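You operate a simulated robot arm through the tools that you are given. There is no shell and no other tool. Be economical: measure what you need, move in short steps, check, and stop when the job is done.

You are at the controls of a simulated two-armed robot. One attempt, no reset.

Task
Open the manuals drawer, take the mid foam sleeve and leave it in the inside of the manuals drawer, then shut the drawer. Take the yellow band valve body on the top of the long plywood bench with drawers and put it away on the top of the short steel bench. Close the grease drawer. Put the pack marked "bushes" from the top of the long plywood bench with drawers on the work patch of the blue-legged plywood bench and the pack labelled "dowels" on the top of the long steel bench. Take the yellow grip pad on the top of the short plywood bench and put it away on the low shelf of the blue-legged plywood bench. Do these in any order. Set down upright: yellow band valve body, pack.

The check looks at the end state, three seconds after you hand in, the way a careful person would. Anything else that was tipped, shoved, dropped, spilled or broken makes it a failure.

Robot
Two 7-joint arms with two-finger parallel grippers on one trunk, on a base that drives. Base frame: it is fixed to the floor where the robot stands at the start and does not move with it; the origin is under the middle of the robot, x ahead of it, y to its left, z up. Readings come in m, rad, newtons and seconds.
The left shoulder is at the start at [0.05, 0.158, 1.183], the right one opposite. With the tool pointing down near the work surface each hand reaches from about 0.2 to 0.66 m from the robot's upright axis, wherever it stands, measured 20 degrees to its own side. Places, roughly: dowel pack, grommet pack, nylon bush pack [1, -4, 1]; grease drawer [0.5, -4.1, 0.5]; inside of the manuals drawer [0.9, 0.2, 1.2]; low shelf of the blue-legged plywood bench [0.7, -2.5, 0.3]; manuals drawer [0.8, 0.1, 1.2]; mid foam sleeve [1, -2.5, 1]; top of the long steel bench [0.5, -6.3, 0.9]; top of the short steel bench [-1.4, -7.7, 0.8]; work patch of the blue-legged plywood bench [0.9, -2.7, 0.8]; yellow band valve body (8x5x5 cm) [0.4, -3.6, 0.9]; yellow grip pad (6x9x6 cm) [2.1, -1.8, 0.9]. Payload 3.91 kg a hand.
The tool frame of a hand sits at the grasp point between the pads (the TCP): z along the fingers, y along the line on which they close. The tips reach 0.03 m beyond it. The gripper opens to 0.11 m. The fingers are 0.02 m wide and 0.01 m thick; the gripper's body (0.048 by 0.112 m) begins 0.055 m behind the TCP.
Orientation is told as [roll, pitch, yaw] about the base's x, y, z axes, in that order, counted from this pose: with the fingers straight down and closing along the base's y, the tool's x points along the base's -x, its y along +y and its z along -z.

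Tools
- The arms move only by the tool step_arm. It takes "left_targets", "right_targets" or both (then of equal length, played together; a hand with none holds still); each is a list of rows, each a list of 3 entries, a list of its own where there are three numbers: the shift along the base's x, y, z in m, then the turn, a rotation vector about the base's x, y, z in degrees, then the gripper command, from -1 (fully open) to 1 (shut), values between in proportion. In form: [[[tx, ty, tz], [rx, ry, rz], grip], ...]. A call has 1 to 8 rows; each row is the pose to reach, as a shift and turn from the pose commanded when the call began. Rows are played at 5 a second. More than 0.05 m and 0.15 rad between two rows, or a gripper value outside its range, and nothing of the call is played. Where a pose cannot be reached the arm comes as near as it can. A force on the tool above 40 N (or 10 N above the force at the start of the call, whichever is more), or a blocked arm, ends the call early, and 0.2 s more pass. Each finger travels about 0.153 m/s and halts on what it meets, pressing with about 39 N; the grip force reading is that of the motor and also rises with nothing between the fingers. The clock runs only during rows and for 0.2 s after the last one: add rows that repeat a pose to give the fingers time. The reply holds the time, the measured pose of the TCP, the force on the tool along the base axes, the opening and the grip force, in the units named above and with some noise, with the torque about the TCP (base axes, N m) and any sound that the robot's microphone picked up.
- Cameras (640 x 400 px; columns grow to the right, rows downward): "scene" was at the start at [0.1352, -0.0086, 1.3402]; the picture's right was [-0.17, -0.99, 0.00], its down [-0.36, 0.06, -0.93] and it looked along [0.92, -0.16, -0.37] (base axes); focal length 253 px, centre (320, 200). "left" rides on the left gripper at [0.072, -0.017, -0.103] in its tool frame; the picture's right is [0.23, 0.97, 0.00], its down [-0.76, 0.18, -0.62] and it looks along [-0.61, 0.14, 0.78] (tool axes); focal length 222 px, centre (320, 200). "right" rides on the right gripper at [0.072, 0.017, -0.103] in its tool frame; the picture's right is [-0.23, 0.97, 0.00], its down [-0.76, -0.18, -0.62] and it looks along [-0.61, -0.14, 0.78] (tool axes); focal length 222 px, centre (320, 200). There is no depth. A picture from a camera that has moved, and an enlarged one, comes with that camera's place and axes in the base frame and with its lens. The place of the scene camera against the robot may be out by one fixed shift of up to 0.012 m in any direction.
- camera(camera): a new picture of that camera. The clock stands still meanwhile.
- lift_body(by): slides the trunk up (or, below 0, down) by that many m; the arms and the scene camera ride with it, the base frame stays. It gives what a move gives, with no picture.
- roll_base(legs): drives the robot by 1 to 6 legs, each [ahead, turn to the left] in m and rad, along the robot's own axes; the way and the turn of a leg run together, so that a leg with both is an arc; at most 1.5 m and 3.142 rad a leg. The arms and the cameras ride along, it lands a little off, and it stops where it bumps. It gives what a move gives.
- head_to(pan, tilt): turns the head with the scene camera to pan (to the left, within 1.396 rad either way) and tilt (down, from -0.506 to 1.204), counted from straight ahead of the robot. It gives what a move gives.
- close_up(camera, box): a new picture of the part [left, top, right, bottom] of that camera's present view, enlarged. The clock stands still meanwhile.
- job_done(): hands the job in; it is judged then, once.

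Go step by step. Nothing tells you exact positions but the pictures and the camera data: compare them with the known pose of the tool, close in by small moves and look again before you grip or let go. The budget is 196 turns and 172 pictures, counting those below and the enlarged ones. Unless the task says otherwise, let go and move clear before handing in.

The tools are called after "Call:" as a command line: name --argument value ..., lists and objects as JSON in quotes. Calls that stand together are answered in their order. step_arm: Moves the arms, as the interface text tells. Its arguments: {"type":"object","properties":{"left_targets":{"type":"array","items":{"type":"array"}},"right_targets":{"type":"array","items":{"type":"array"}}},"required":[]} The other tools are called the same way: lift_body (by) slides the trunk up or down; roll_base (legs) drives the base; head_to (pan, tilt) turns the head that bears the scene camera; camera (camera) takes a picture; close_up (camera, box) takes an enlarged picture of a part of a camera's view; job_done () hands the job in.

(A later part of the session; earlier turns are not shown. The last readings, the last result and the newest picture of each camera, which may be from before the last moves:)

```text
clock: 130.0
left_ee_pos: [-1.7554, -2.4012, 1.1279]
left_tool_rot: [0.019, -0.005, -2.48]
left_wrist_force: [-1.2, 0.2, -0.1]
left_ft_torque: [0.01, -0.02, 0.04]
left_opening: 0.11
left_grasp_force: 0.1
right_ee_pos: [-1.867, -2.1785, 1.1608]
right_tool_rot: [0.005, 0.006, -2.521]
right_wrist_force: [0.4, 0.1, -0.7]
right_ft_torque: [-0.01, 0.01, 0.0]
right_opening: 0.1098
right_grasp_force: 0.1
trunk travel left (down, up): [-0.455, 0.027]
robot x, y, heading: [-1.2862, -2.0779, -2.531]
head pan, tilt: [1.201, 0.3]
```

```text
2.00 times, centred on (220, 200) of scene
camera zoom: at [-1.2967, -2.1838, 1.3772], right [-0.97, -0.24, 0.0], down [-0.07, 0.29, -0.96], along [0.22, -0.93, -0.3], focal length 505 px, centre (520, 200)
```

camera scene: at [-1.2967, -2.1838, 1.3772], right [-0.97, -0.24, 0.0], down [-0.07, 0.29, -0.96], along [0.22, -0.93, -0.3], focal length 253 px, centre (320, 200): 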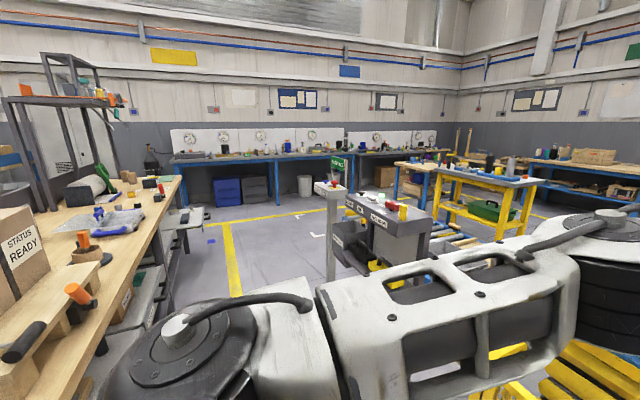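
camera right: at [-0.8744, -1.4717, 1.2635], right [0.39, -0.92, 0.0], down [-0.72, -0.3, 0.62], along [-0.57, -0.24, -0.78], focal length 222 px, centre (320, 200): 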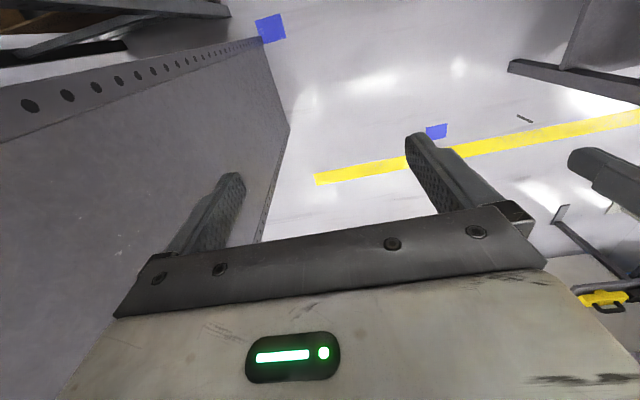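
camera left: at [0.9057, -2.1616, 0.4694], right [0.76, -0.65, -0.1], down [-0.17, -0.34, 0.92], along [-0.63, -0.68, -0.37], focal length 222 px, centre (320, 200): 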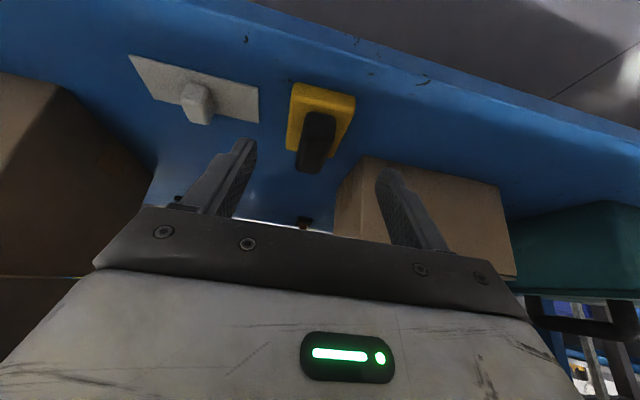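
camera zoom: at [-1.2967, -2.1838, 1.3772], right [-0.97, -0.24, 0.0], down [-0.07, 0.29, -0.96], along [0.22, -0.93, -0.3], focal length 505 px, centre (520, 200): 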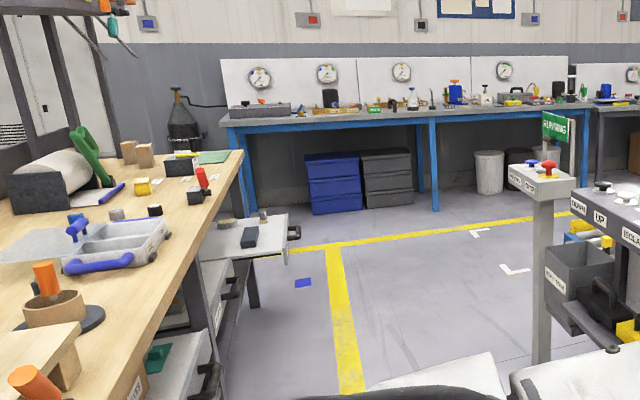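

This is it: the long plywood bench runs along this aisle, with an open grey drawer near its far end and the valve and packs on top. I'll move into the aisle and turn along it.

Call:
roll_base --legs '[[0.3, 0.0], [0, 1.55]]'

Call:
head_to --pan 0.1 --tilt 0.4

Call:
camera --camera "scene"

```text
clock: 135.8
left_ee_pos: [-1.2081, -2.712, 1.1287]
left_tool_rot: [0.019, -0.004, -0.914]
left_wrist_force: [0.1, -0.2, -0.4]
left_ft_torque: [0.02, 0.04, 0.0]
left_opening: 0.11
left_grasp_force: 0.1
right_ee_pos: [-1.4322, -2.8245, 1.1624]
right_tool_rot: [0.006, 0.004, -0.954]
right_wrist_force: [0.8, -0.5, 1.0]
right_ft_torque: [-0.01, -0.02, -0.01]
right_opening: 0.1098
right_grasp_force: 0.1
trunk travel left (down, up): [-0.455, 0.027]
robot x, y, heading: [-1.5305, -2.2456, -0.964]
head pan, tilt: [1.201, 0.3]
```

```text
clock: 137.2
left_ee_pos: [-1.2087, -2.7132, 1.128]
left_tool_rot: [0.02, -0.002, -0.912]
left_wrist_force: [0.3, 0.2, 0.0]
left_ft_torque: [0.0, 0.02, -0.01]
left_opening: 0.1098
left_grasp_force: 0.0
right_ee_pos: [-1.4308, -2.8245, 1.1609]
right_tool_rot: [0.005, 0.005, -0.954]
right_wrist_force: [-0.4, 0.1, 0.0]
right_ft_torque: [-0.03, 0.05, -0.01]
right_opening: 0.1101
right_grasp_force: 0.1
trunk travel left (down, up): [-0.455, 0.027]
robot x, y, heading: [-1.5313, -2.2439, -0.965]
head pan, tilt: [0.099, 0.4]
```

```text
117 pictures are left
camera scene: at [-1.4438, -2.343, 1.368], right [-0.76, -0.65, 0.0], down [-0.25, 0.3, -0.92], along [0.6, -0.7, -0.39], focal length 253 px, centre (320, 200)
```

scene: 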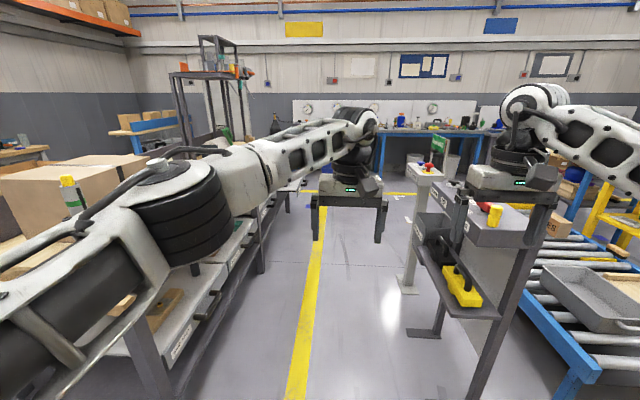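

I'm lined up with the aisle. I'll drive 1.2 m forward, then look at the drawers and bench top.

Call:
roll_base --legs '[[0, 0.04], [1.1, 0.0]]'

Call:
head_to --pan 0.6 --tilt 0.55

Call:
camera --camera "scene"

```text
clock: 143.2
left_ee_pos: [-0.5041, -3.5646, 1.1287]
left_tool_rot: [0.019, -0.003, -0.846]
left_wrist_force: [0.1, 0.0, -0.4]
left_ft_torque: [-0.01, -0.04, 0.02]
left_opening: 0.11
left_grasp_force: 0.1
right_ee_pos: [-0.7179, -3.6912, 1.1607]
right_tool_rot: [0.004, 0.005, -0.888]
right_wrist_force: [0.0, 0.4, -0.4]
right_ft_torque: [0.02, -0.01, 0.02]
right_opening: 0.1102
right_grasp_force: 0.0
trunk travel left (down, up): [-0.455, 0.027]
robot x, y, heading: [-0.8557, -3.1208, -0.904]
head pan, tilt: [0.099, 0.4]
```

```text
clock: 144.1
left_ee_pos: [-0.5042, -3.5641, 1.1282]
left_tool_rot: [0.02, -0.002, -0.846]
left_wrist_force: [0.0, 0.5, 0.8]
left_ft_torque: [-0.02, 0.01, -0.01]
left_opening: 0.1099
left_grasp_force: 0.0
right_ee_pos: [-0.7178, -3.6911, 1.1599]
right_tool_rot: [0.004, 0.005, -0.888]
right_wrist_force: [-0.7, -0.6, -0.7]
right_ft_torque: [0.04, -0.02, -0.01]
right_opening: 0.1099
right_grasp_force: 0.0
trunk travel left (down, up): [-0.455, 0.027]
robot x, y, heading: [-0.8553, -3.1209, -0.904]
head pan, tilt: [0.6, 0.55]
```

```text
116 pictures are left
camera scene: at [-0.7417, -3.1714, 1.3543], right [-0.3, -0.96, 0.0], down [-0.5, 0.15, -0.85], along [0.81, -0.25, -0.52], focal length 253 px, centre (320, 200)
```

scene: 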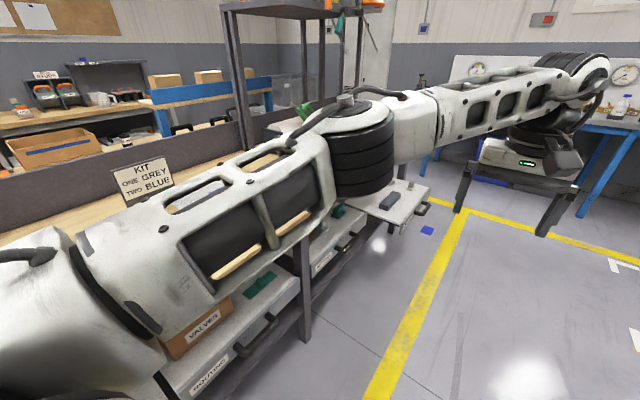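

The left arm blocks my view of the bench. I'll go a little further, then draw the arms in and turn to face the bench.

Call:
roll_base --legs '[[0.65, 0.0]]'

Call:
step_arm --left_targets '[[[-0.031, 0.039, 0], [0, 0, 0], -1], [[-0.062, 0.078, 0], [0, 0, 0], -1], [[-0.093, 0.117, 0], [0, 0, 0], -1], [[-0.124, 0.156, 0.0], [0, 0, 0], -1]]' --right_targets '[[[-0.031, 0.039, 0], [0, 0, 0], -1], [[-0.062, 0.078, 0], [0, 0, 0], -1], [[-0.093, 0.117, 0], [0, 0, 0], -1], [[-0.124, 0.156, 0], [0, 0, 0], -1]]'

Call:
camera --camera "scene"

```text
clock: 147.8
left_ee_pos: [-0.0928, -4.0754, 1.1279]
left_tool_rot: [0.02, -0.003, -0.842]
left_wrist_force: [0.2, -0.1, -0.4]
left_ft_torque: [0.0, 0.0, 0.0]
left_opening: 0.11
left_grasp_force: 0.1
right_ee_pos: [-0.3077, -4.203, 1.1614]
right_tool_rot: [0.006, 0.006, -0.883]
right_wrist_force: [-0.3, -0.4, -0.2]
right_ft_torque: [-0.03, -0.04, 0.02]
right_opening: 0.1099
right_grasp_force: 0.0
trunk travel left (down, up): [-0.455, 0.027]
robot x, y, heading: [-0.4442, -3.6343, -0.897]
head pan, tilt: [0.6, 0.55]
```

```text
clock: 148.8
left_ee_pos: [-0.2195, -3.9166, 1.131]
left_tool_rot: [0.018, -0.005, -0.839]
left_wrist_force: [-0.4, 1.0, 0.1]
left_ft_torque: [0.0, 0.01, -0.05]
left_opening: 0.11
left_grasp_force: 0.1
right_ee_pos: [-0.432, -4.0447, 1.1595]
right_tool_rot: [0.004, 0.003, -0.883]
right_wrist_force: [0.9, 0.2, 0.5]
right_ft_torque: [0.0, 0.01, -0.02]
right_opening: 0.1099
right_grasp_force: 0.0
trunk travel left (down, up): [-0.455, 0.027]
robot x, y, heading: [-0.4514, -3.6318, -0.897]
head pan, tilt: [0.6, 0.55]
```

```text
115 pictures are left
camera scene: at [-0.3338, -3.6825, 1.3545], right [-0.29, -0.96, 0.0], down [-0.5, 0.15, -0.85], along [0.82, -0.25, -0.52], focal length 253 px, centre (320, 200)
```

scene: 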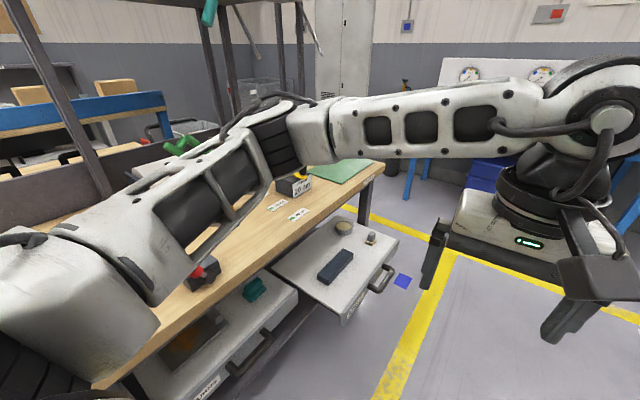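

Two trays stick out from the bench. I'll turn to face the bench squarely and view it.

Call:
roll_base --legs '[[0, 1.5]]'

Call:
head_to --pan -0.4 --tilt 0.75

Call:
camera --camera "scene"

Call:
head_to --pan 0.1 --tilt 0.6

Call:
camera --camera "scene"

```text
clock: 152.9
left_ee_pos: [-0.1521, -3.4198, 1.129]
left_tool_rot: [0.018, -0.005, 0.678]
left_wrist_force: [-0.3, 1.1, 0.1]
left_ft_torque: [0.02, 0.02, -0.02]
left_opening: 0.1104
left_grasp_force: 0.0
right_ee_pos: [-0.0343, -3.6387, 1.1584]
right_tool_rot: [0.006, 0.006, 0.635]
right_wrist_force: [-0.4, -0.5, 0.3]
right_ft_torque: [0.0, -0.02, -0.01]
right_opening: 0.1102
right_grasp_force: 0.1
trunk travel left (down, up): [-0.455, 0.027]
robot x, y, heading: [-0.4466, -3.635, 0.617]
head pan, tilt: [0.6, 0.55]
```

```text
clock: 154.2
left_ee_pos: [-0.1524, -3.4196, 1.1291]
left_tool_rot: [0.02, -0.004, 0.676]
left_wrist_force: [0.6, 0.7, -0.5]
left_ft_torque: [0.03, 0.01, -0.03]
left_opening: 0.1099
left_grasp_force: 0.2
right_ee_pos: [-0.033, -3.6385, 1.1588]
right_tool_rot: [0.006, 0.005, 0.635]
right_wrist_force: [-0.3, 0.0, -1.1]
right_ft_torque: [0.0, 0.0, 0.01]
right_opening: 0.1101
right_grasp_force: 0.1
trunk travel left (down, up): [-0.455, 0.027]
robot x, y, heading: [-0.4452, -3.6345, 0.628]
head pan, tilt: [-0.4, 0.75]
```

```text
114 pictures are left
camera scene: at [-0.3304, -3.5842, 1.3369], right [0.22, -0.98, 0.0], down [-0.66, -0.15, -0.73], along [0.71, 0.16, -0.68], focal length 253 px, centre (320, 200)
```

scene: 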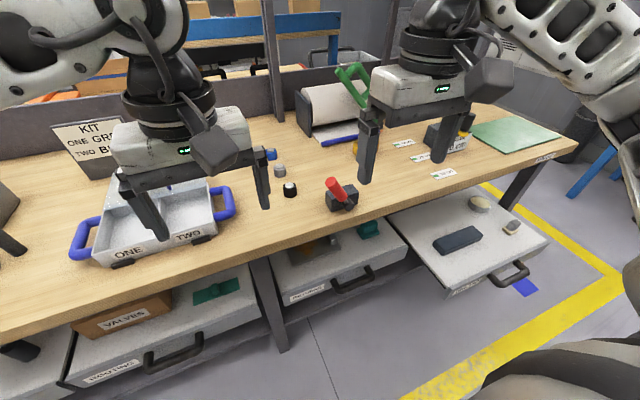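

```text
clock: 155.1
left_ee_pos: [-0.1517, -3.4181, 1.1315]
left_tool_rot: [0.018, -0.003, 0.676]
left_wrist_force: [-0.2, 0.2, 0.1]
left_ft_torque: [-0.01, -0.01, 0.01]
left_opening: 0.11
left_grasp_force: 0.0
right_ee_pos: [-0.0346, -3.6387, 1.1581]
right_tool_rot: [0.005, 0.004, 0.636]
right_wrist_force: [-0.3, 0.7, -0.5]
right_ft_torque: [-0.01, 0.01, 0.0]
right_opening: 0.1101
right_grasp_force: 0.1
trunk travel left (down, up): [-0.455, 0.027]
robot x, y, heading: [-0.4497, -3.6316, 0.621]
head pan, tilt: [0.099, 0.6]
```

```text
113 pictures are left
camera scene: at [-0.3448, -3.5443, 1.3498], right [0.66, -0.75, 0.0], down [-0.42, -0.37, -0.82], along [0.62, 0.54, -0.57], focal length 253 px, centre (320, 200)
```

scene: 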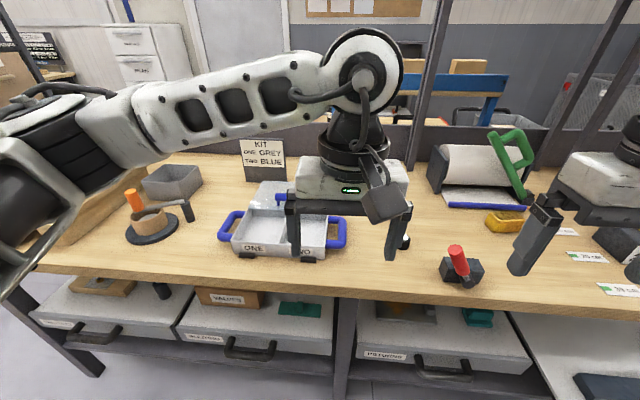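

The rightmost drawer is pulled far out. I'll enlarge its label and the items on the bench.

Call:
head_to --pan -0.55 --tilt 0.7

Call:
close_up --camera "scene" --box '[240, 100, 480, 250]'

Call:
close_up --camera "scene" --box '[260, 190, 500, 340]'

```text
clock: 156.1
left_ee_pos: [-0.1522, -3.4186, 1.1304]
left_tool_rot: [0.02, -0.005, 0.677]
left_wrist_force: [0.6, -0.4, 0.4]
left_ft_torque: [-0.01, -0.02, 0.0]
left_opening: 0.1099
left_grasp_force: 0.1
right_ee_pos: [-0.0338, -3.6382, 1.1593]
right_tool_rot: [0.007, 0.005, 0.635]
right_wrist_force: [-0.1, -0.2, -0.6]
right_ft_torque: [-0.01, 0.01, -0.02]
right_opening: 0.11
right_grasp_force: 0.1
trunk travel left (down, up): [-0.455, 0.027]
robot x, y, heading: [-0.4459, -3.6359, 0.622]
head pan, tilt: [-0.55, 0.7]
```

```text
2.67 times, centred on (360, 175) of scene
camera zoom: at [-0.3265, -3.5963, 1.3412], right [0.07, -1.0, 0.0], down [-0.64, -0.05, -0.77], along [0.76, 0.06, -0.64], focal length 674 px, centre (213, 267)
```

zoom: 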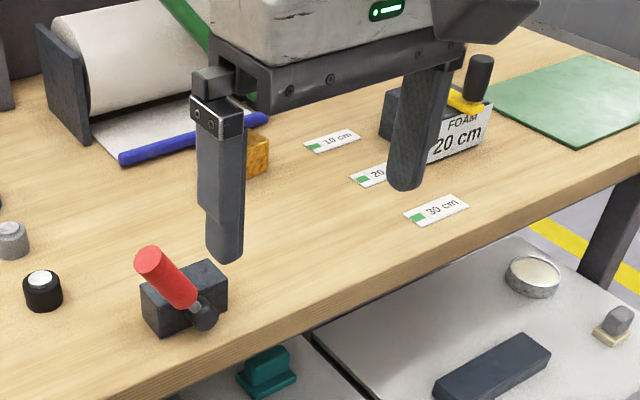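

```text
2.67 times, centred on (380, 265) of scene
camera zoom: at [-0.3265, -3.5963, 1.3412], right [0.07, -1.0, 0.0], down [-0.64, -0.05, -0.77], along [0.76, 0.06, -0.64], focal length 674 px, centre (160, 27)
```

zoom: 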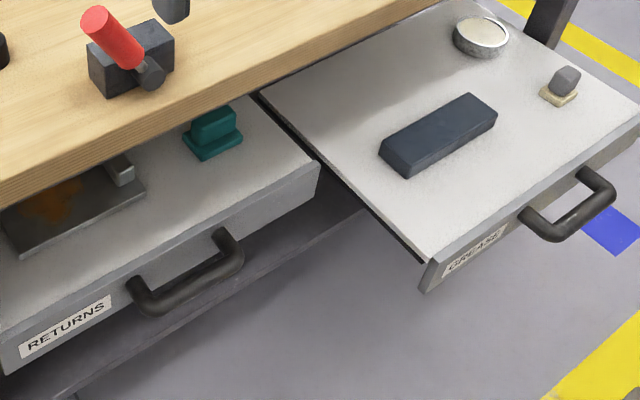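

"GREASE" is confirmed as the pulled-out drawer. My right hand hides part of the bench, so I'll move it aside and look again.

Call:
step_arm --right_targets '[[[0.01, -0.045, 0.01], [0, 0, 0], -1], [[0.02, -0.09, 0.02], [0, 0, 0], -1], [[0.02, -0.135, 0.02], [0, 0, 0], -1], [[0.0, -0.175, 0.02], [0, 0, 0], -1], [[-0.02, -0.21, 0.02], [0, 0, 0], -1]]'

Call:
head_to --pan -0.3 --tilt 0.45

Call:
close_up --camera "scene" --box '[160, 80, 480, 280]'

```text
clock: 157.3
left_ee_pos: [-0.1532, -3.4187, 1.1298]
left_tool_rot: [0.018, -0.006, 0.679]
left_wrist_force: [0.5, -0.5, 0.0]
left_ft_torque: [0.02, -0.03, -0.01]
left_opening: 0.1099
left_grasp_force: 0.2
right_ee_pos: [-0.0427, -3.7627, 1.1664]
right_tool_rot: [0.005, 0.006, 0.638]
right_wrist_force: [0.1, 0.0, -0.1]
right_ft_torque: [-0.05, -0.01, 0.02]
right_opening: 0.1099
right_grasp_force: 0.0
right hand out of reach, approached as far as the arm can: row 3, 4, 5
trunk travel left (down, up): [-0.455, 0.027]
robot x, y, heading: [-0.4493, -3.6321, 0.623]
head pan, tilt: [-0.55, 0.7]
```

```text
clock: 158.1
left_ee_pos: [-0.152, -3.4175, 1.1303]
left_tool_rot: [0.019, -0.002, 0.678]
left_wrist_force: [0.4, -0.2, 0.1]
left_ft_torque: [-0.01, -0.02, 0.03]
left_opening: 0.11
left_grasp_force: 0.0
right_ee_pos: [-0.0412, -3.7625, 1.1653]
right_tool_rot: [0.006, 0.006, 0.635]
right_wrist_force: [0.2, -0.6, -0.4]
right_ft_torque: [0.0, -0.02, 0.0]
right_opening: 0.1101
right_grasp_force: 0.0
trunk travel left (down, up): [-0.455, 0.027]
robot x, y, heading: [-0.4501, -3.6344, 0.62]
head pan, tilt: [-0.3, 0.45]
```

```text
2.00 times, centred on (320, 180) of scene
camera zoom: at [-0.3241, -3.5736, 1.3633], right [0.32, -0.95, 0.0], down [-0.41, -0.14, -0.9], along [0.85, 0.28, -0.44], focal length 505 px, centre (320, 240)
```

zoom: 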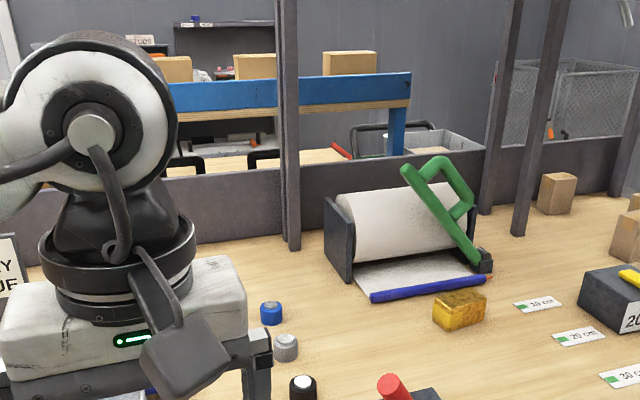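

The yellow block at about [0.40, -3.58] should be the valve body, and the packs stand further right at the back. Looking closer at both.

Call:
close_up --camera "scene" --box '[350, 190, 446, 250]'

Call:
head_to --pan -0.75 --tilt 0.4

Call:
camera --camera "scene"

```text
6.67 times, centred on (398, 220) of scene
camera zoom: at [-0.3241, -3.5736, 1.3633], right [0.32, -0.95, 0.0], down [-0.41, -0.14, -0.9], along [0.85, 0.28, -0.44], focal length 1684 px, centre (-200, 67)
```

zoom: 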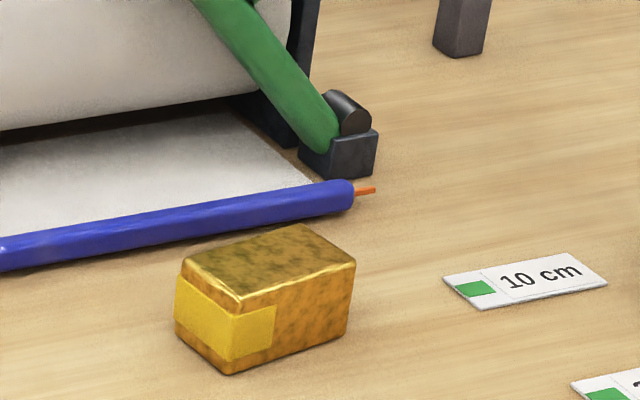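

```text
clock: 159.0
left_ee_pos: [-0.1511, -3.4189, 1.1308]
left_tool_rot: [0.018, -0.004, 0.68]
left_wrist_force: [-0.1, -0.3, -0.6]
left_ft_torque: [-0.01, -0.02, 0.0]
left_opening: 0.1103
left_grasp_force: 0.1
right_ee_pos: [-0.0416, -3.7639, 1.1652]
right_tool_rot: [0.005, 0.008, 0.635]
right_wrist_force: [0.3, 0.1, -0.8]
right_ft_torque: [0.01, -0.03, 0.02]
right_opening: 0.11
right_grasp_force: 0.0
trunk travel left (down, up): [-0.455, 0.027]
robot x, y, heading: [-0.4476, -3.6332, 0.628]
head pan, tilt: [-0.75, 0.4]
```

```text
108 pictures are left
camera scene: at [-0.3193, -3.6143, 1.368], right [-0.13, -0.99, 0.0], down [-0.39, 0.05, -0.92], along [0.91, -0.12, -0.39], focal length 253 px, centre (320, 200)
```

scene: 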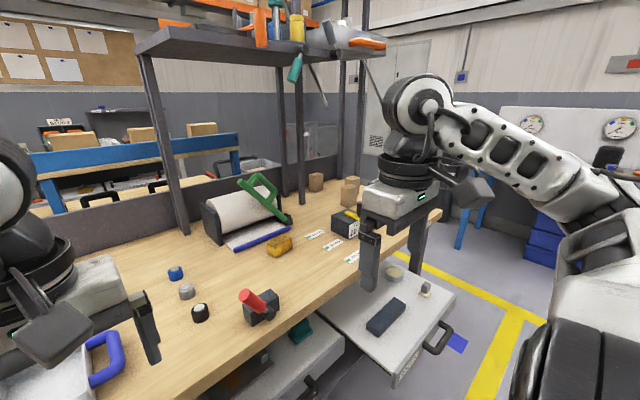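

I'll enlarge the packs to read labels, and glance at the drawer front.

Call:
close_up --camera "scene" --box '[290, 160, 386, 220]'

```text
6.67 times, centred on (338, 190) of scene
camera zoom: at [-0.3193, -3.6143, 1.368], right [-0.13, -0.99, 0.0], down [-0.39, 0.05, -0.92], along [0.91, -0.12, -0.39], focal length 1684 px, centre (200, 267)
```

zoom: 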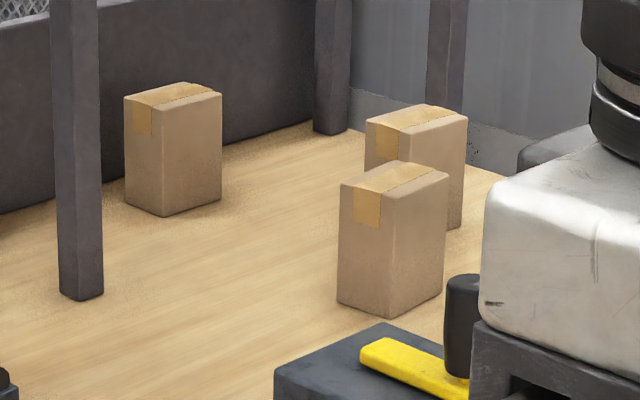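

The three packs show no labels from this side; they stand near the bench's far end, so I'll view them from there. First I'll close the grease drawer: moving along the aisle, standing a bit further off.

Call:
step_arm --right_targets '[[[0.0, 0.04, 0.0], [0, 0, 0], -1], [[0.0, 0.08, 0.0], [0, 0, 0], -1], [[-0.02, 0.1, 0.0], [0, 0, 0], -1], [[-0.05, 0.09, 0.0], [0, 0, 0], -1]]'

Call:
roll_base --legs '[[0, -1.78], [0.72, 0], [0, 1.75]]'

Call:
head_to --pan 0.0 --tilt 0.75

Call:
camera --camera "scene"

```text
clock: 160.0
left_ee_pos: [-0.1518, -3.4188, 1.13]
left_tool_rot: [0.02, -0.005, 0.677]
left_wrist_force: [0.2, -0.2, -0.1]
left_ft_torque: [0.0, 0.01, 0.04]
left_opening: 0.1102
left_grasp_force: 0.0
right_ee_pos: [-0.0928, -3.6731, 1.1663]
right_tool_rot: [0.006, 0.007, 0.633]
right_wrist_force: [0.0, -0.1, -0.5]
right_ft_torque: [0.01, -0.01, 0.0]
right_opening: 0.1101
right_grasp_force: 0.0
trunk travel left (down, up): [-0.455, 0.027]
robot x, y, heading: [-0.4461, -3.6321, 0.628]
head pan, tilt: [-0.75, 0.4]
```

```text
clock: 172.5
left_ee_pos: [0.1228, -4.0757, 1.1297]
left_tool_rot: [0.02, -0.004, 0.667]
left_wrist_force: [-0.8, 0.5, -0.2]
left_ft_torque: [0.02, -0.03, -0.01]
left_opening: 0.1097
left_grasp_force: 0.1
right_ee_pos: [0.1801, -4.3303, 1.166]
right_tool_rot: [0.004, 0.005, 0.625]
right_wrist_force: [-0.3, -0.4, -0.3]
right_ft_torque: [0.01, 0.01, 0.0]
right_opening: 0.1099
right_grasp_force: 0.2
trunk travel left (down, up): [-0.455, 0.027]
robot x, y, heading: [-0.1751, -4.2833, 0.614]
head pan, tilt: [-0.75, 0.4]
```

```text
clock: 173.6
left_ee_pos: [0.1243, -4.075, 1.1298]
left_tool_rot: [0.017, -0.004, 0.667]
left_wrist_force: [0.0, -0.6, 0.3]
left_ft_torque: [-0.02, -0.03, 0.02]
left_opening: 0.1099
left_grasp_force: 0.1
right_ee_pos: [0.1814, -4.3306, 1.1655]
right_tool_rot: [0.005, 0.006, 0.625]
right_wrist_force: [1.0, 0.0, -1.1]
right_ft_torque: [-0.01, 0.01, -0.02]
right_opening: 0.1099
right_grasp_force: 0.1
trunk travel left (down, up): [-0.455, 0.027]
robot x, y, heading: [-0.1737, -4.2866, 0.612]
head pan, tilt: [0.0, 0.75]
```

```text
106 pictures are left
camera scene: at [-0.0695, -4.2091, 1.3369], right [0.57, -0.82, 0.0], down [-0.56, -0.39, -0.73], along [0.6, 0.42, -0.68], focal length 253 px, centre (320, 200)
```

scene: 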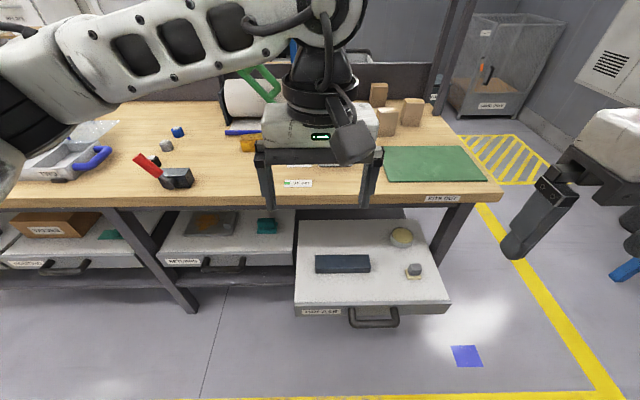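

The grease drawer front is about [0.33, -4.14], handle at z 0.47, and it needs about 0.18 m of push. I'll lower the trunk and bring the closed right hand in front of its handle.

Call:
lift_body --by -0.4

Call:
step_arm --right_targets '[[[0, 0, -0.05], [0, 0, 0], 0], [[0, 0, -0.1], [0, 0, 0], 1], [[0, 0, -0.15], [0, 0, 0], 1], [[0, 0, -0.2], [0, 0, 0], 1], [[0, 0, -0.25], [0, 0, 0], 1], [[0, 0, -0.295], [0, 0, 0], 1]]'

Call:
roll_base --legs '[[0.08, 0]]'

Call:
head_to --pan -0.3 --tilt 0.8

Call:
camera --camera "scene"

Call:
camera --camera "right"

```text
clock: 177.4
left_ee_pos: [0.1233, -4.0759, 0.7302]
left_tool_rot: [0.019, -0.005, 0.667]
left_wrist_force: [-0.1, 0.9, -0.5]
left_ft_torque: [-0.02, 0.03, -0.01]
left_opening: 0.1101
left_grasp_force: 0.0
right_ee_pos: [0.1811, -4.3311, 0.7662]
right_tool_rot: [0.005, 0.003, 0.624]
right_wrist_force: [0.0, -0.7, 0.7]
right_ft_torque: [0.0, -0.01, 0.01]
right_opening: 0.11
right_grasp_force: 0.0
trunk travel left (down, up): [-0.055, 0.427]
robot x, y, heading: [-0.1756, -4.2867, 0.616]
head pan, tilt: [0.0, 0.75]
```

```text
clock: 178.8
left_ee_pos: [0.1234, -4.0754, 0.73]
left_tool_rot: [0.019, -0.003, 0.666]
left_wrist_force: [-0.1, -0.9, 0.4]
left_ft_torque: [-0.01, 0.0, 0.01]
left_opening: 0.11
left_grasp_force: 0.0
right_ee_pos: [0.1827, -4.3331, 0.4724]
right_tool_rot: [0.006, 0.006, 0.625]
right_wrist_force: [1.2, -0.9, -0.6]
right_ft_torque: [-0.01, -0.01, -0.03]
right_opening: 0.0
right_grasp_force: 37.9
right hand out of reach, approached as far as the arm can: row 3
trunk travel left (down, up): [-0.055, 0.427]
robot x, y, heading: [-0.1721, -4.286, 0.613]
head pan, tilt: [0.0, 0.75]
```

```text
clock: 179.9
left_ee_pos: [0.1877, -4.0301, 0.7295]
left_tool_rot: [0.019, -0.005, 0.666]
left_wrist_force: [-0.5, -0.2, 0.0]
left_ft_torque: [-0.01, 0.04, 0.0]
left_opening: 0.11
left_grasp_force: 0.0
right_ee_pos: [0.248, -4.2893, 0.4739]
right_tool_rot: [0.004, 0.004, 0.627]
right_wrist_force: [0.5, -0.8, -0.2]
right_ft_torque: [-0.02, -0.01, -0.01]
right_opening: 0.0
right_grasp_force: 37.8
trunk travel left (down, up): [-0.055, 0.427]
robot x, y, heading: [-0.1106, -4.2395, 0.617]
head pan, tilt: [0.0, 0.75]
```

```text
clock: 180.7
left_ee_pos: [0.1873, -4.0309, 0.7312]
left_tool_rot: [0.019, -0.002, 0.668]
left_wrist_force: [-0.1, -0.1, -0.4]
left_ft_torque: [0.03, -0.01, 0.0]
left_opening: 0.1099
left_grasp_force: 0.1
right_ee_pos: [0.2484, -4.2877, 0.4733]
right_tool_rot: [0.004, 0.005, 0.626]
right_wrist_force: [-0.8, 0.4, -1.0]
right_ft_torque: [-0.01, -0.02, 0.0]
right_opening: 0.0
right_grasp_force: 37.8
trunk travel left (down, up): [-0.055, 0.427]
robot x, y, heading: [-0.1081, -4.2405, 0.611]
head pan, tilt: [-0.3, 0.799]
```

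```text
105 pictures are left
camera scene: at [0.0037, -4.1865, 0.9329], right [0.31, -0.95, 0.0], down [-0.68, -0.22, -0.7], along [0.66, 0.21, -0.72], focal length 253 px, centre (320, 200)
```

scene: 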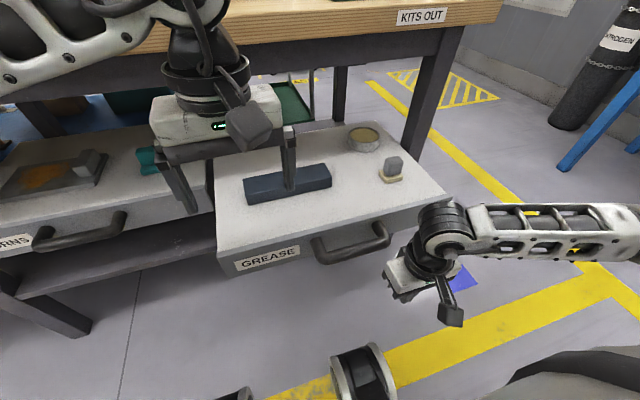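

```text
104 pictures are left
camera right: at [0.1796, -4.3163, 0.577], right [-0.39, 0.92, 0.0], down [0.73, 0.3, 0.62], along [0.57, 0.24, -0.79], focal length 222 px, centre (320, 200)
```

right: 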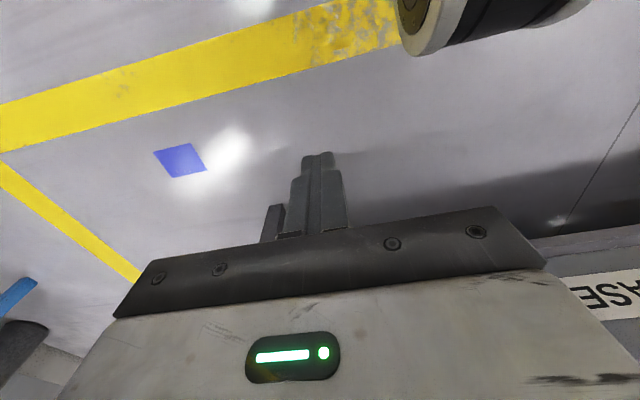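

The hand is slightly right of the handle. I'll shift left and approach until near contact.

Call:
step_arm --right_targets '[[[-0.018, 0.024, -0.005], [0, 0, 0], 1], [[-0.034, 0.046, -0.005], [0, 0, 0], 1], [[-0.002, 0.07, -0.005], [0, 0, 0], 1], [[0.03, 0.093, -0.005], [0, 0, 0], 1], [[0.055, 0.111, -0.005], [0, 0, 0], 1]]'

Call:
camera --camera "right"

Call:
camera --camera "scene"

```text
clock: 181.9
left_ee_pos: [0.1876, -4.0297, 0.7307]
left_tool_rot: [0.019, -0.004, 0.67]
left_wrist_force: [0.1, -0.5, -0.6]
left_ft_torque: [0.03, 0.01, -0.01]
left_opening: 0.1095
left_grasp_force: 0.2
right_ee_pos: [0.3048, -4.1769, 0.4695]
right_tool_rot: [0.003, 0.004, 0.624]
right_wrist_force: [-0.6, 0.1, 0.6]
right_ft_torque: [0.01, -0.02, 0.01]
right_opening: 0.0
right_grasp_force: 38.0
trunk travel left (down, up): [-0.055, 0.427]
robot x, y, heading: [-0.1087, -4.2419, 0.617]
head pan, tilt: [-0.3, 0.799]
```

```text
103 pictures are left
camera right: at [0.2366, -4.2048, 0.5716], right [-0.39, 0.92, 0.01], down [0.73, 0.3, 0.62], along [0.57, 0.24, -0.78], focal length 222 px, centre (320, 200)
```

right: 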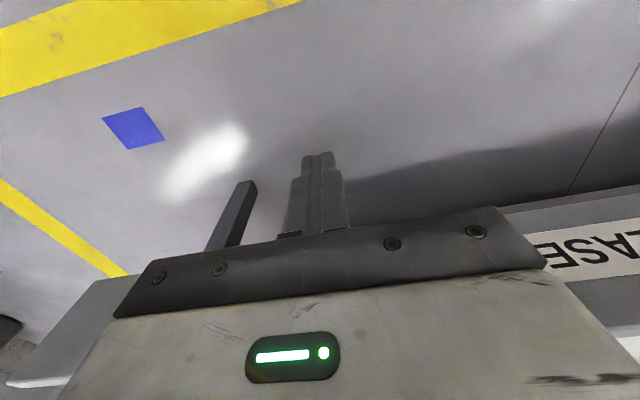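

```text
102 pictures are left
camera scene: at [0.0037, -4.1866, 0.9329], right [0.31, -0.95, 0.0], down [-0.68, -0.22, -0.7], along [0.66, 0.21, -0.72], focal length 253 px, centre (320, 200)
```

scene: 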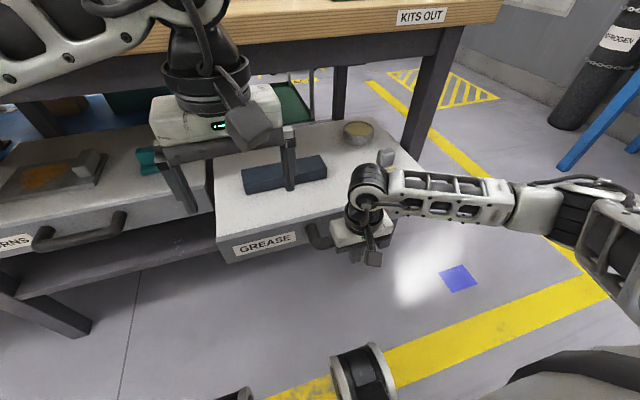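

The drawer is already moving in with the handle. Pushing on gently.

Call:
step_arm --right_targets '[[[0.013, 0.009, 0], [0, 0, 0], 1], [[0.026, 0.019, 0], [0, 0, 0], 1], [[0.041, 0.029, 0], [0, 0, 0], 1], [[0.055, 0.04, 0], [0, 0, 0], 1], [[0.07, 0.05, 0], [0, 0, 0], 1], [[0.084, 0.061, 0], [0, 0, 0], 1], [[0.097, 0.07, 0], [0, 0, 0], 1], [[0.108, 0.078, 0], [0, 0, 0], 1]]'

Call:
camera --camera "scene"

```text
clock: 183.7
left_ee_pos: [0.1872, -4.0292, 0.7303]
left_tool_rot: [0.019, -0.003, 0.669]
left_wrist_force: [0.4, -0.2, 0.2]
left_ft_torque: [0.01, 0.02, 0.01]
left_opening: 0.1101
left_grasp_force: 0.1
right_ee_pos: [0.4116, -4.0984, 0.4708]
right_tool_rot: [0.006, 0.003, 0.627]
right_wrist_force: [-3.6, -0.9, -0.4]
right_ft_torque: [0.0, -0.1, 0.07]
right_opening: 0.0
right_grasp_force: 38.3
trunk travel left (down, up): [-0.055, 0.427]
robot x, y, heading: [-0.1098, -4.2368, 0.612]
head pan, tilt: [-0.3, 0.799]
```

```text
101 pictures are left
camera scene: at [0.0037, -4.1865, 0.9329], right [0.31, -0.95, 0.0], down [-0.68, -0.22, -0.7], along [0.66, 0.21, -0.72], focal length 253 px, centre (320, 200)
```

scene: 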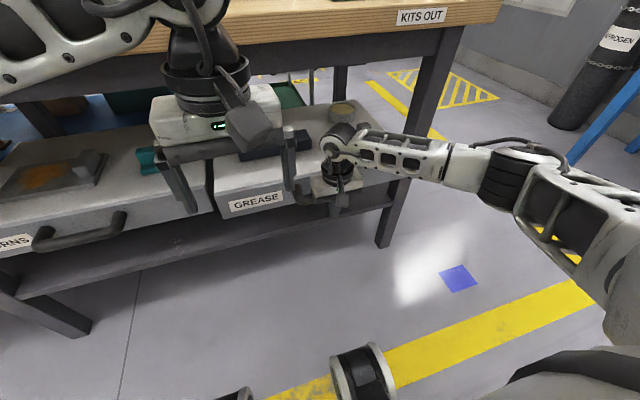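

Nearly flush. I'll keep pushing until it stops.

Call:
step_arm --right_targets '[[[0.01, 0.007, 0], [0, 0, 0], 1], [[0.02, 0.014, 0], [0, 0, 0], 1], [[0.03, 0.021, 0], [0, 0, 0], 1], [[0.038, 0.027, 0], [0, 0, 0], 1], [[0.046, 0.033, 0], [0, 0, 0], 1], [[0.054, 0.039, 0], [0, 0, 0], 1]]'

Call:
camera --camera "scene"

```text
clock: 184.7
left_ee_pos: [0.1866, -4.0311, 0.73]
left_tool_rot: [0.019, -0.004, 0.665]
left_wrist_force: [-0.1, -0.8, -0.8]
left_ft_torque: [-0.01, 0.04, -0.02]
left_opening: 0.11
left_grasp_force: 0.0
right_ee_pos: [0.4434, -4.0779, 0.4687]
right_tool_rot: [0.006, 0.025, 0.629]
right_wrist_force: [-5.7, -3.3, 1.4]
right_ft_torque: [0.12, -0.18, 0.05]
right_opening: 0.0001
right_grasp_force: 38.0
trunk travel left (down, up): [-0.055, 0.427]
robot x, y, heading: [-0.1134, -4.2421, 0.614]
head pan, tilt: [-0.3, 0.799]
stopped in row 4 (right hand): the force on the tool passed its limit at 51 N (the readings are from after the stop); the commanded pose is now the measured one
```

```text
100 pictures are left
camera scene: at [0.0032, -4.1871, 0.9329], right [0.31, -0.95, 0.0], down [-0.68, -0.22, -0.7], along [0.66, 0.21, -0.72], focal length 253 px, centre (320, 200)
```

scene: 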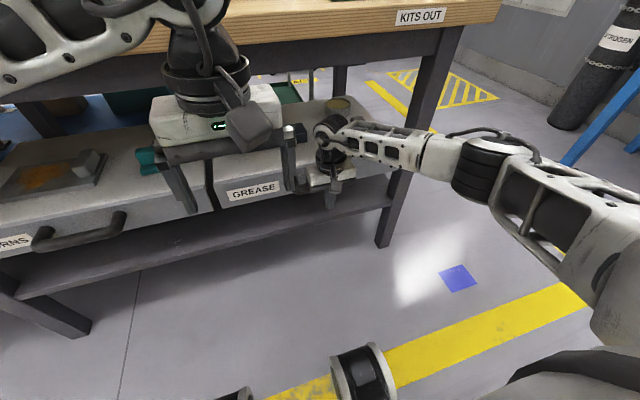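

The drawer hit its stop and is flush with its neighbour. Withdrawing the hand and rising.

Call:
step_arm --right_targets '[[[-0.03, -0.022, 0], [0, 0, 0], 1], [[-0.065, -0.047, 0], [0, 0, 0], 1], [[-0.1, -0.072, 0], [0, 0, 0], 0.5], [[-0.14, -0.1, 0.0], [0, 0, 0], -0.5], [[-0.17, -0.13, 0.03], [0, 0, 0], -1], [[-0.19, -0.15, 0.07], [0, 0, 0], -1], [[-0.19, -0.16, 0.12], [0, 0, 0], -1], [[-0.19, -0.16, 0.16], [0, 0, 0], -1]]'

Call:
camera --camera "scene"

Call:
roll_base --legs '[[-0.12, 0]]'

Call:
lift_body --by 0.4

```text
refused: row 5 steps farther than a row can; nothing moved
```

```text
99 pictures are left
camera scene: at [0.0032, -4.1871, 0.9329], right [0.31, -0.95, 0.0], down [-0.68, -0.22, -0.7], along [0.66, 0.21, -0.72], focal length 253 px, centre (320, 200)
```

scene: 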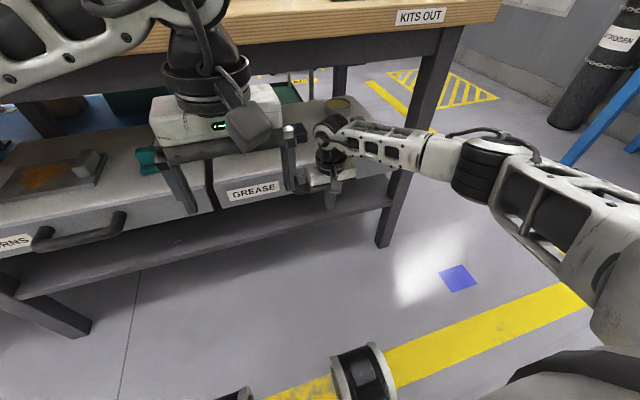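

```text
clock: 185.9
left_ee_pos: [0.0904, -4.0995, 0.7294]
left_tool_rot: [0.02, -0.003, 0.665]
left_wrist_force: [-0.3, -0.6, 0.3]
left_ft_torque: [0.01, 0.01, 0.0]
left_opening: 0.1099
left_grasp_force: 0.1
right_ee_pos: [0.3449, -4.148, 0.4676]
right_tool_rot: [0.006, 0.022, 0.625]
right_wrist_force: [-0.2, 0.3, 0.3]
right_ft_torque: [-0.02, 0.03, 0.0]
right_opening: 0.0
right_grasp_force: 37.6
trunk travel left (down, up): [-0.055, 0.427]
robot x, y, heading: [-0.2109, -4.3102, 0.61]
head pan, tilt: [-0.3, 0.799]
```

```text
clock: 189.7
left_ee_pos: [0.0898, -4.1007, 1.1298]
left_tool_rot: [0.019, -0.004, 0.663]
left_wrist_force: [0.2, -0.3, 0.4]
left_ft_torque: [-0.01, 0.0, 0.01]
left_opening: 0.1098
left_grasp_force: 0.1
right_ee_pos: [0.3452, -4.1469, 0.868]
right_tool_rot: [0.006, 0.022, 0.624]
right_wrist_force: [-0.2, -0.6, 0.7]
right_ft_torque: [0.04, -0.01, -0.05]
right_opening: 0.0
right_grasp_force: 37.8
trunk travel left (down, up): [-0.455, 0.027]
robot x, y, heading: [-0.2081, -4.3052, 0.611]
head pan, tilt: [-0.3, 0.799]
```

The arm call was refused but the base backed off cleanly. I'll check that the drawer stayed shut.

Call:
camera --camera "scene"

```text
98 pictures are left
camera scene: at [-0.0946, -4.2559, 1.3329], right [0.31, -0.95, 0.0], down [-0.68, -0.22, -0.7], along [0.66, 0.21, -0.72], focal length 253 px, centre (320, 200)
```

scene: 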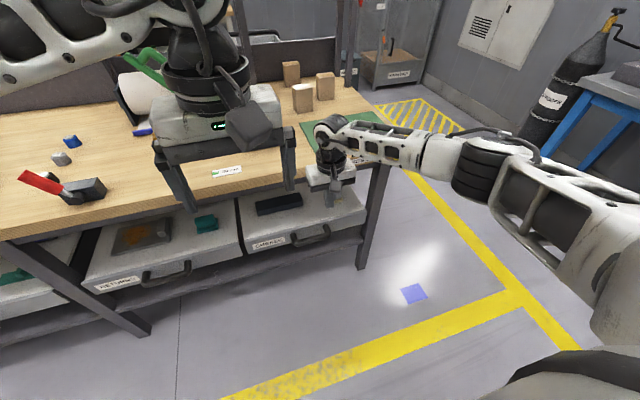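

The grease drawer stays shut, good. Next is the valve body, reachable from here with the left hand; I'll raise and retract the right hand first.

Call:
step_arm --right_targets '[[[-0.02, -0.014, 0.04], [0, 0, 0], 0], [[-0.04, -0.028, 0.08], [0, 0, 0], -1], [[-0.06, -0.042, 0.12], [0, 0, 0], -1], [[-0.08, -0.056, 0.16], [0, 0, 0], -1], [[-0.1, -0.07, 0.2], [0, 0, 0], -1], [[-0.12, -0.085, 0.24], [0, 0, 0], -1], [[-0.14, -0.1, 0.26], [0, 0, 0], -1], [[-0.16, -0.115, 0.28], [0, 0, 0], -1]]'

Call:
head_to --pan 0.15 --tilt 0.6

Call:
camera --camera "scene"

```text
clock: 191.5
left_ee_pos: [0.0892, -4.0999, 1.1301]
left_tool_rot: [0.017, -0.007, 0.665]
left_wrist_force: [0.6, 0.0, -0.1]
left_ft_torque: [0.0, 0.02, 0.0]
left_opening: 0.11
left_grasp_force: 0.0
right_ee_pos: [0.1872, -4.2651, 1.1474]
right_tool_rot: [0.004, 0.022, 0.624]
right_wrist_force: [-0.1, 0.1, 0.8]
right_ft_torque: [-0.03, -0.02, 0.01]
right_opening: 0.11
right_grasp_force: 0.1
trunk travel left (down, up): [-0.455, 0.027]
robot x, y, heading: [-0.2085, -4.3165, 0.612]
head pan, tilt: [-0.3, 0.799]
```

```text
clock: 192.4
left_ee_pos: [0.0891, -4.0999, 1.1307]
left_tool_rot: [0.02, -0.003, 0.666]
left_wrist_force: [0.2, -0.3, 0.3]
left_ft_torque: [-0.03, 0.03, 0.02]
left_opening: 0.1103
left_grasp_force: 0.0
right_ee_pos: [0.1873, -4.2643, 1.1474]
right_tool_rot: [0.005, 0.022, 0.625]
right_wrist_force: [-0.3, -0.4, 0.5]
right_ft_torque: [-0.04, 0.01, -0.02]
right_opening: 0.1097
right_grasp_force: 0.1
trunk travel left (down, up): [-0.455, 0.027]
robot x, y, heading: [-0.2039, -4.3125, 0.611]
head pan, tilt: [0.15, 0.6]
```

```text
97 pictures are left
camera scene: at [-0.1073, -4.2197, 1.3497], right [0.69, -0.73, 0.0], down [-0.41, -0.39, -0.82], along [0.6, 0.57, -0.57], focal length 253 px, centre (320, 200)
```

scene: 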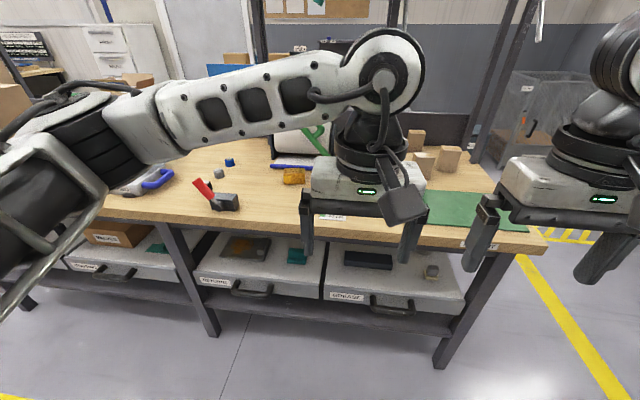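

The valve triangulates to [0.423, -3.576, 0.884], so the bench top is about 0.86. Driving closer.

Call:
roll_base --legs '[[0.36, 0]]'

Call:
camera --camera "left"

Call:
camera --camera "scene"

```text
clock: 194.8
left_ee_pos: [0.3929, -3.8879, 1.1299]
left_tool_rot: [0.021, -0.004, 0.664]
left_wrist_force: [-0.4, -0.5, -0.2]
left_ft_torque: [0.02, 0.0, 0.0]
left_opening: 0.1099
left_grasp_force: 0.0
right_ee_pos: [0.4885, -4.0531, 1.1474]
right_tool_rot: [0.006, 0.023, 0.625]
right_wrist_force: [-0.3, 0.2, -0.2]
right_ft_torque: [0.01, 0.0, 0.0]
right_opening: 0.1097
right_grasp_force: 0.0
trunk travel left (down, up): [-0.455, 0.027]
robot x, y, heading: [0.0956, -4.1024, 0.61]
head pan, tilt: [0.15, 0.6]
```

```text
96 pictures are left
camera left: at [0.3455, -3.9492, 1.2315], right [-0.78, 0.63, 0.02], down [0.5, 0.6, 0.63], along [0.38, 0.5, -0.78], focal length 222 px, centre (320, 200)
```

left: 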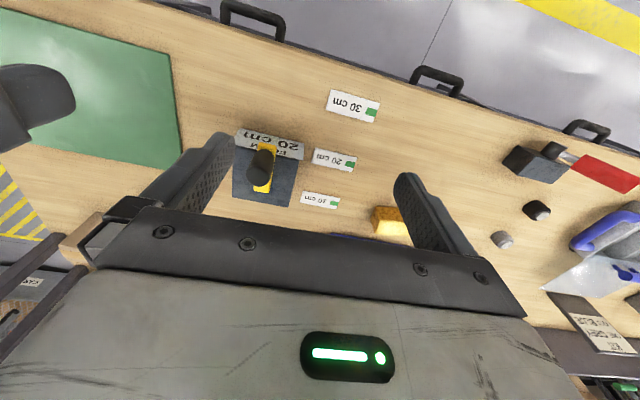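

```text
95 pictures are left
camera scene: at [0.1945, -4.0086, 1.3497], right [0.69, -0.72, 0.0], down [-0.41, -0.39, -0.82], along [0.6, 0.57, -0.57], focal length 253 px, centre (320, 200)
```

scene: 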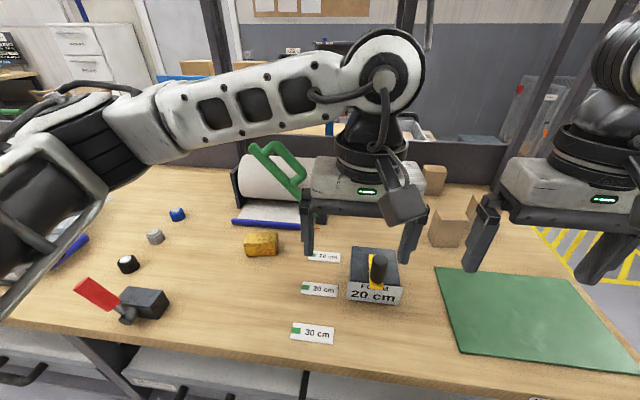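

The valve is at about [0.43, -3.57]. I'll enlarge it to get its orientation.

Call:
close_up --camera "scene" --box '[213, 205, 309, 265]'

```text
6.67 times, centred on (261, 235) of scene
camera zoom: at [0.1945, -4.0086, 1.3497], right [0.69, -0.72, 0.0], down [-0.41, -0.39, -0.82], along [0.6, 0.57, -0.57], focal length 1684 px, centre (713, -33)
```

zoom: 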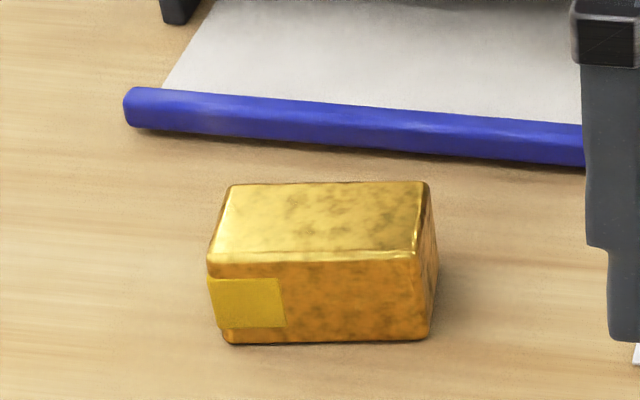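

The valve's 8 cm side runs at heading about -44 degrees, centred at [0.441, -3.568]. I'll grip across the 8 cm side: moving the left hand above it with a small yaw.

Call:
step_arm --left_targets '[[[0.005, 0.045, 0], [0, 0, 2], -1], [[0.01, 0.09, 0], [0, 0, 4], -1], [[0.016, 0.135, 0], [0, 0, 6], -1], [[0.024, 0.18, 0], [0, 0, 8], -1], [[0.033, 0.225, 0], [0, 0, 8], -1], [[0.042, 0.27, 0], [0, 0, 8], -1], [[0.048, 0.318, 0], [0, 0, 8], -1], [[0.048, 0.318, -0.04], [0, 0, 8], -1]]'

Call:
camera --camera "left"

Call:
camera --camera "scene"

```text
clock: 196.6
left_ee_pos: [0.4407, -3.5711, 1.089]
left_tool_rot: [0.02, -0.006, 0.803]
left_wrist_force: [0.1, 0.2, -1.0]
left_ft_torque: [0.0, -0.01, 0.05]
left_opening: 0.1101
left_grasp_force: 0.1
right_ee_pos: [0.4883, -4.0521, 1.147]
right_tool_rot: [0.005, 0.023, 0.625]
right_wrist_force: [-0.6, 0.0, 0.6]
right_ft_torque: [0.01, 0.0, 0.03]
right_opening: 0.1099
right_grasp_force: 0.0
trunk travel left (down, up): [-0.455, 0.027]
robot x, y, heading: [0.0969, -4.1, 0.611]
head pan, tilt: [0.15, 0.6]
```

```text
93 pictures are left
camera left: at [0.4033, -3.637, 1.1907], right [-0.86, 0.51, 0.02], down [0.41, 0.66, 0.63], along [0.31, 0.55, -0.78], focal length 222 px, centre (320, 200)
```

left: 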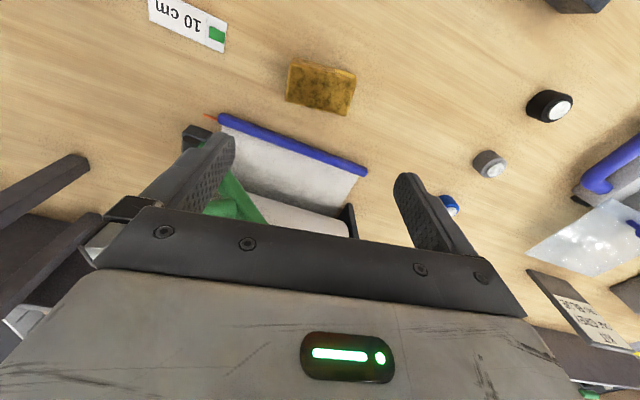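

```text
92 pictures are left
camera scene: at [0.1941, -4.0084, 1.3498], right [0.69, -0.72, 0.0], down [-0.41, -0.39, -0.82], along [0.6, 0.57, -0.57], focal length 253 px, centre (320, 200)
```

scene: 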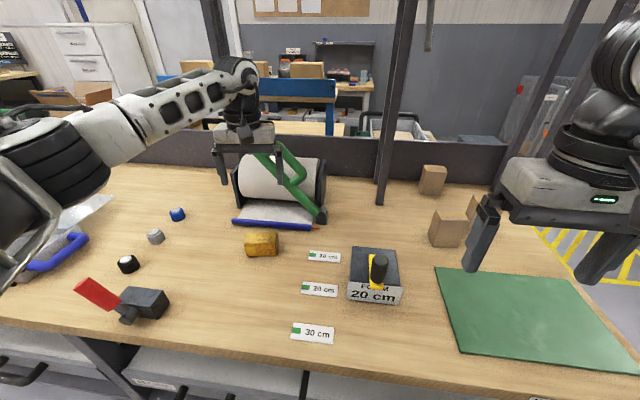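

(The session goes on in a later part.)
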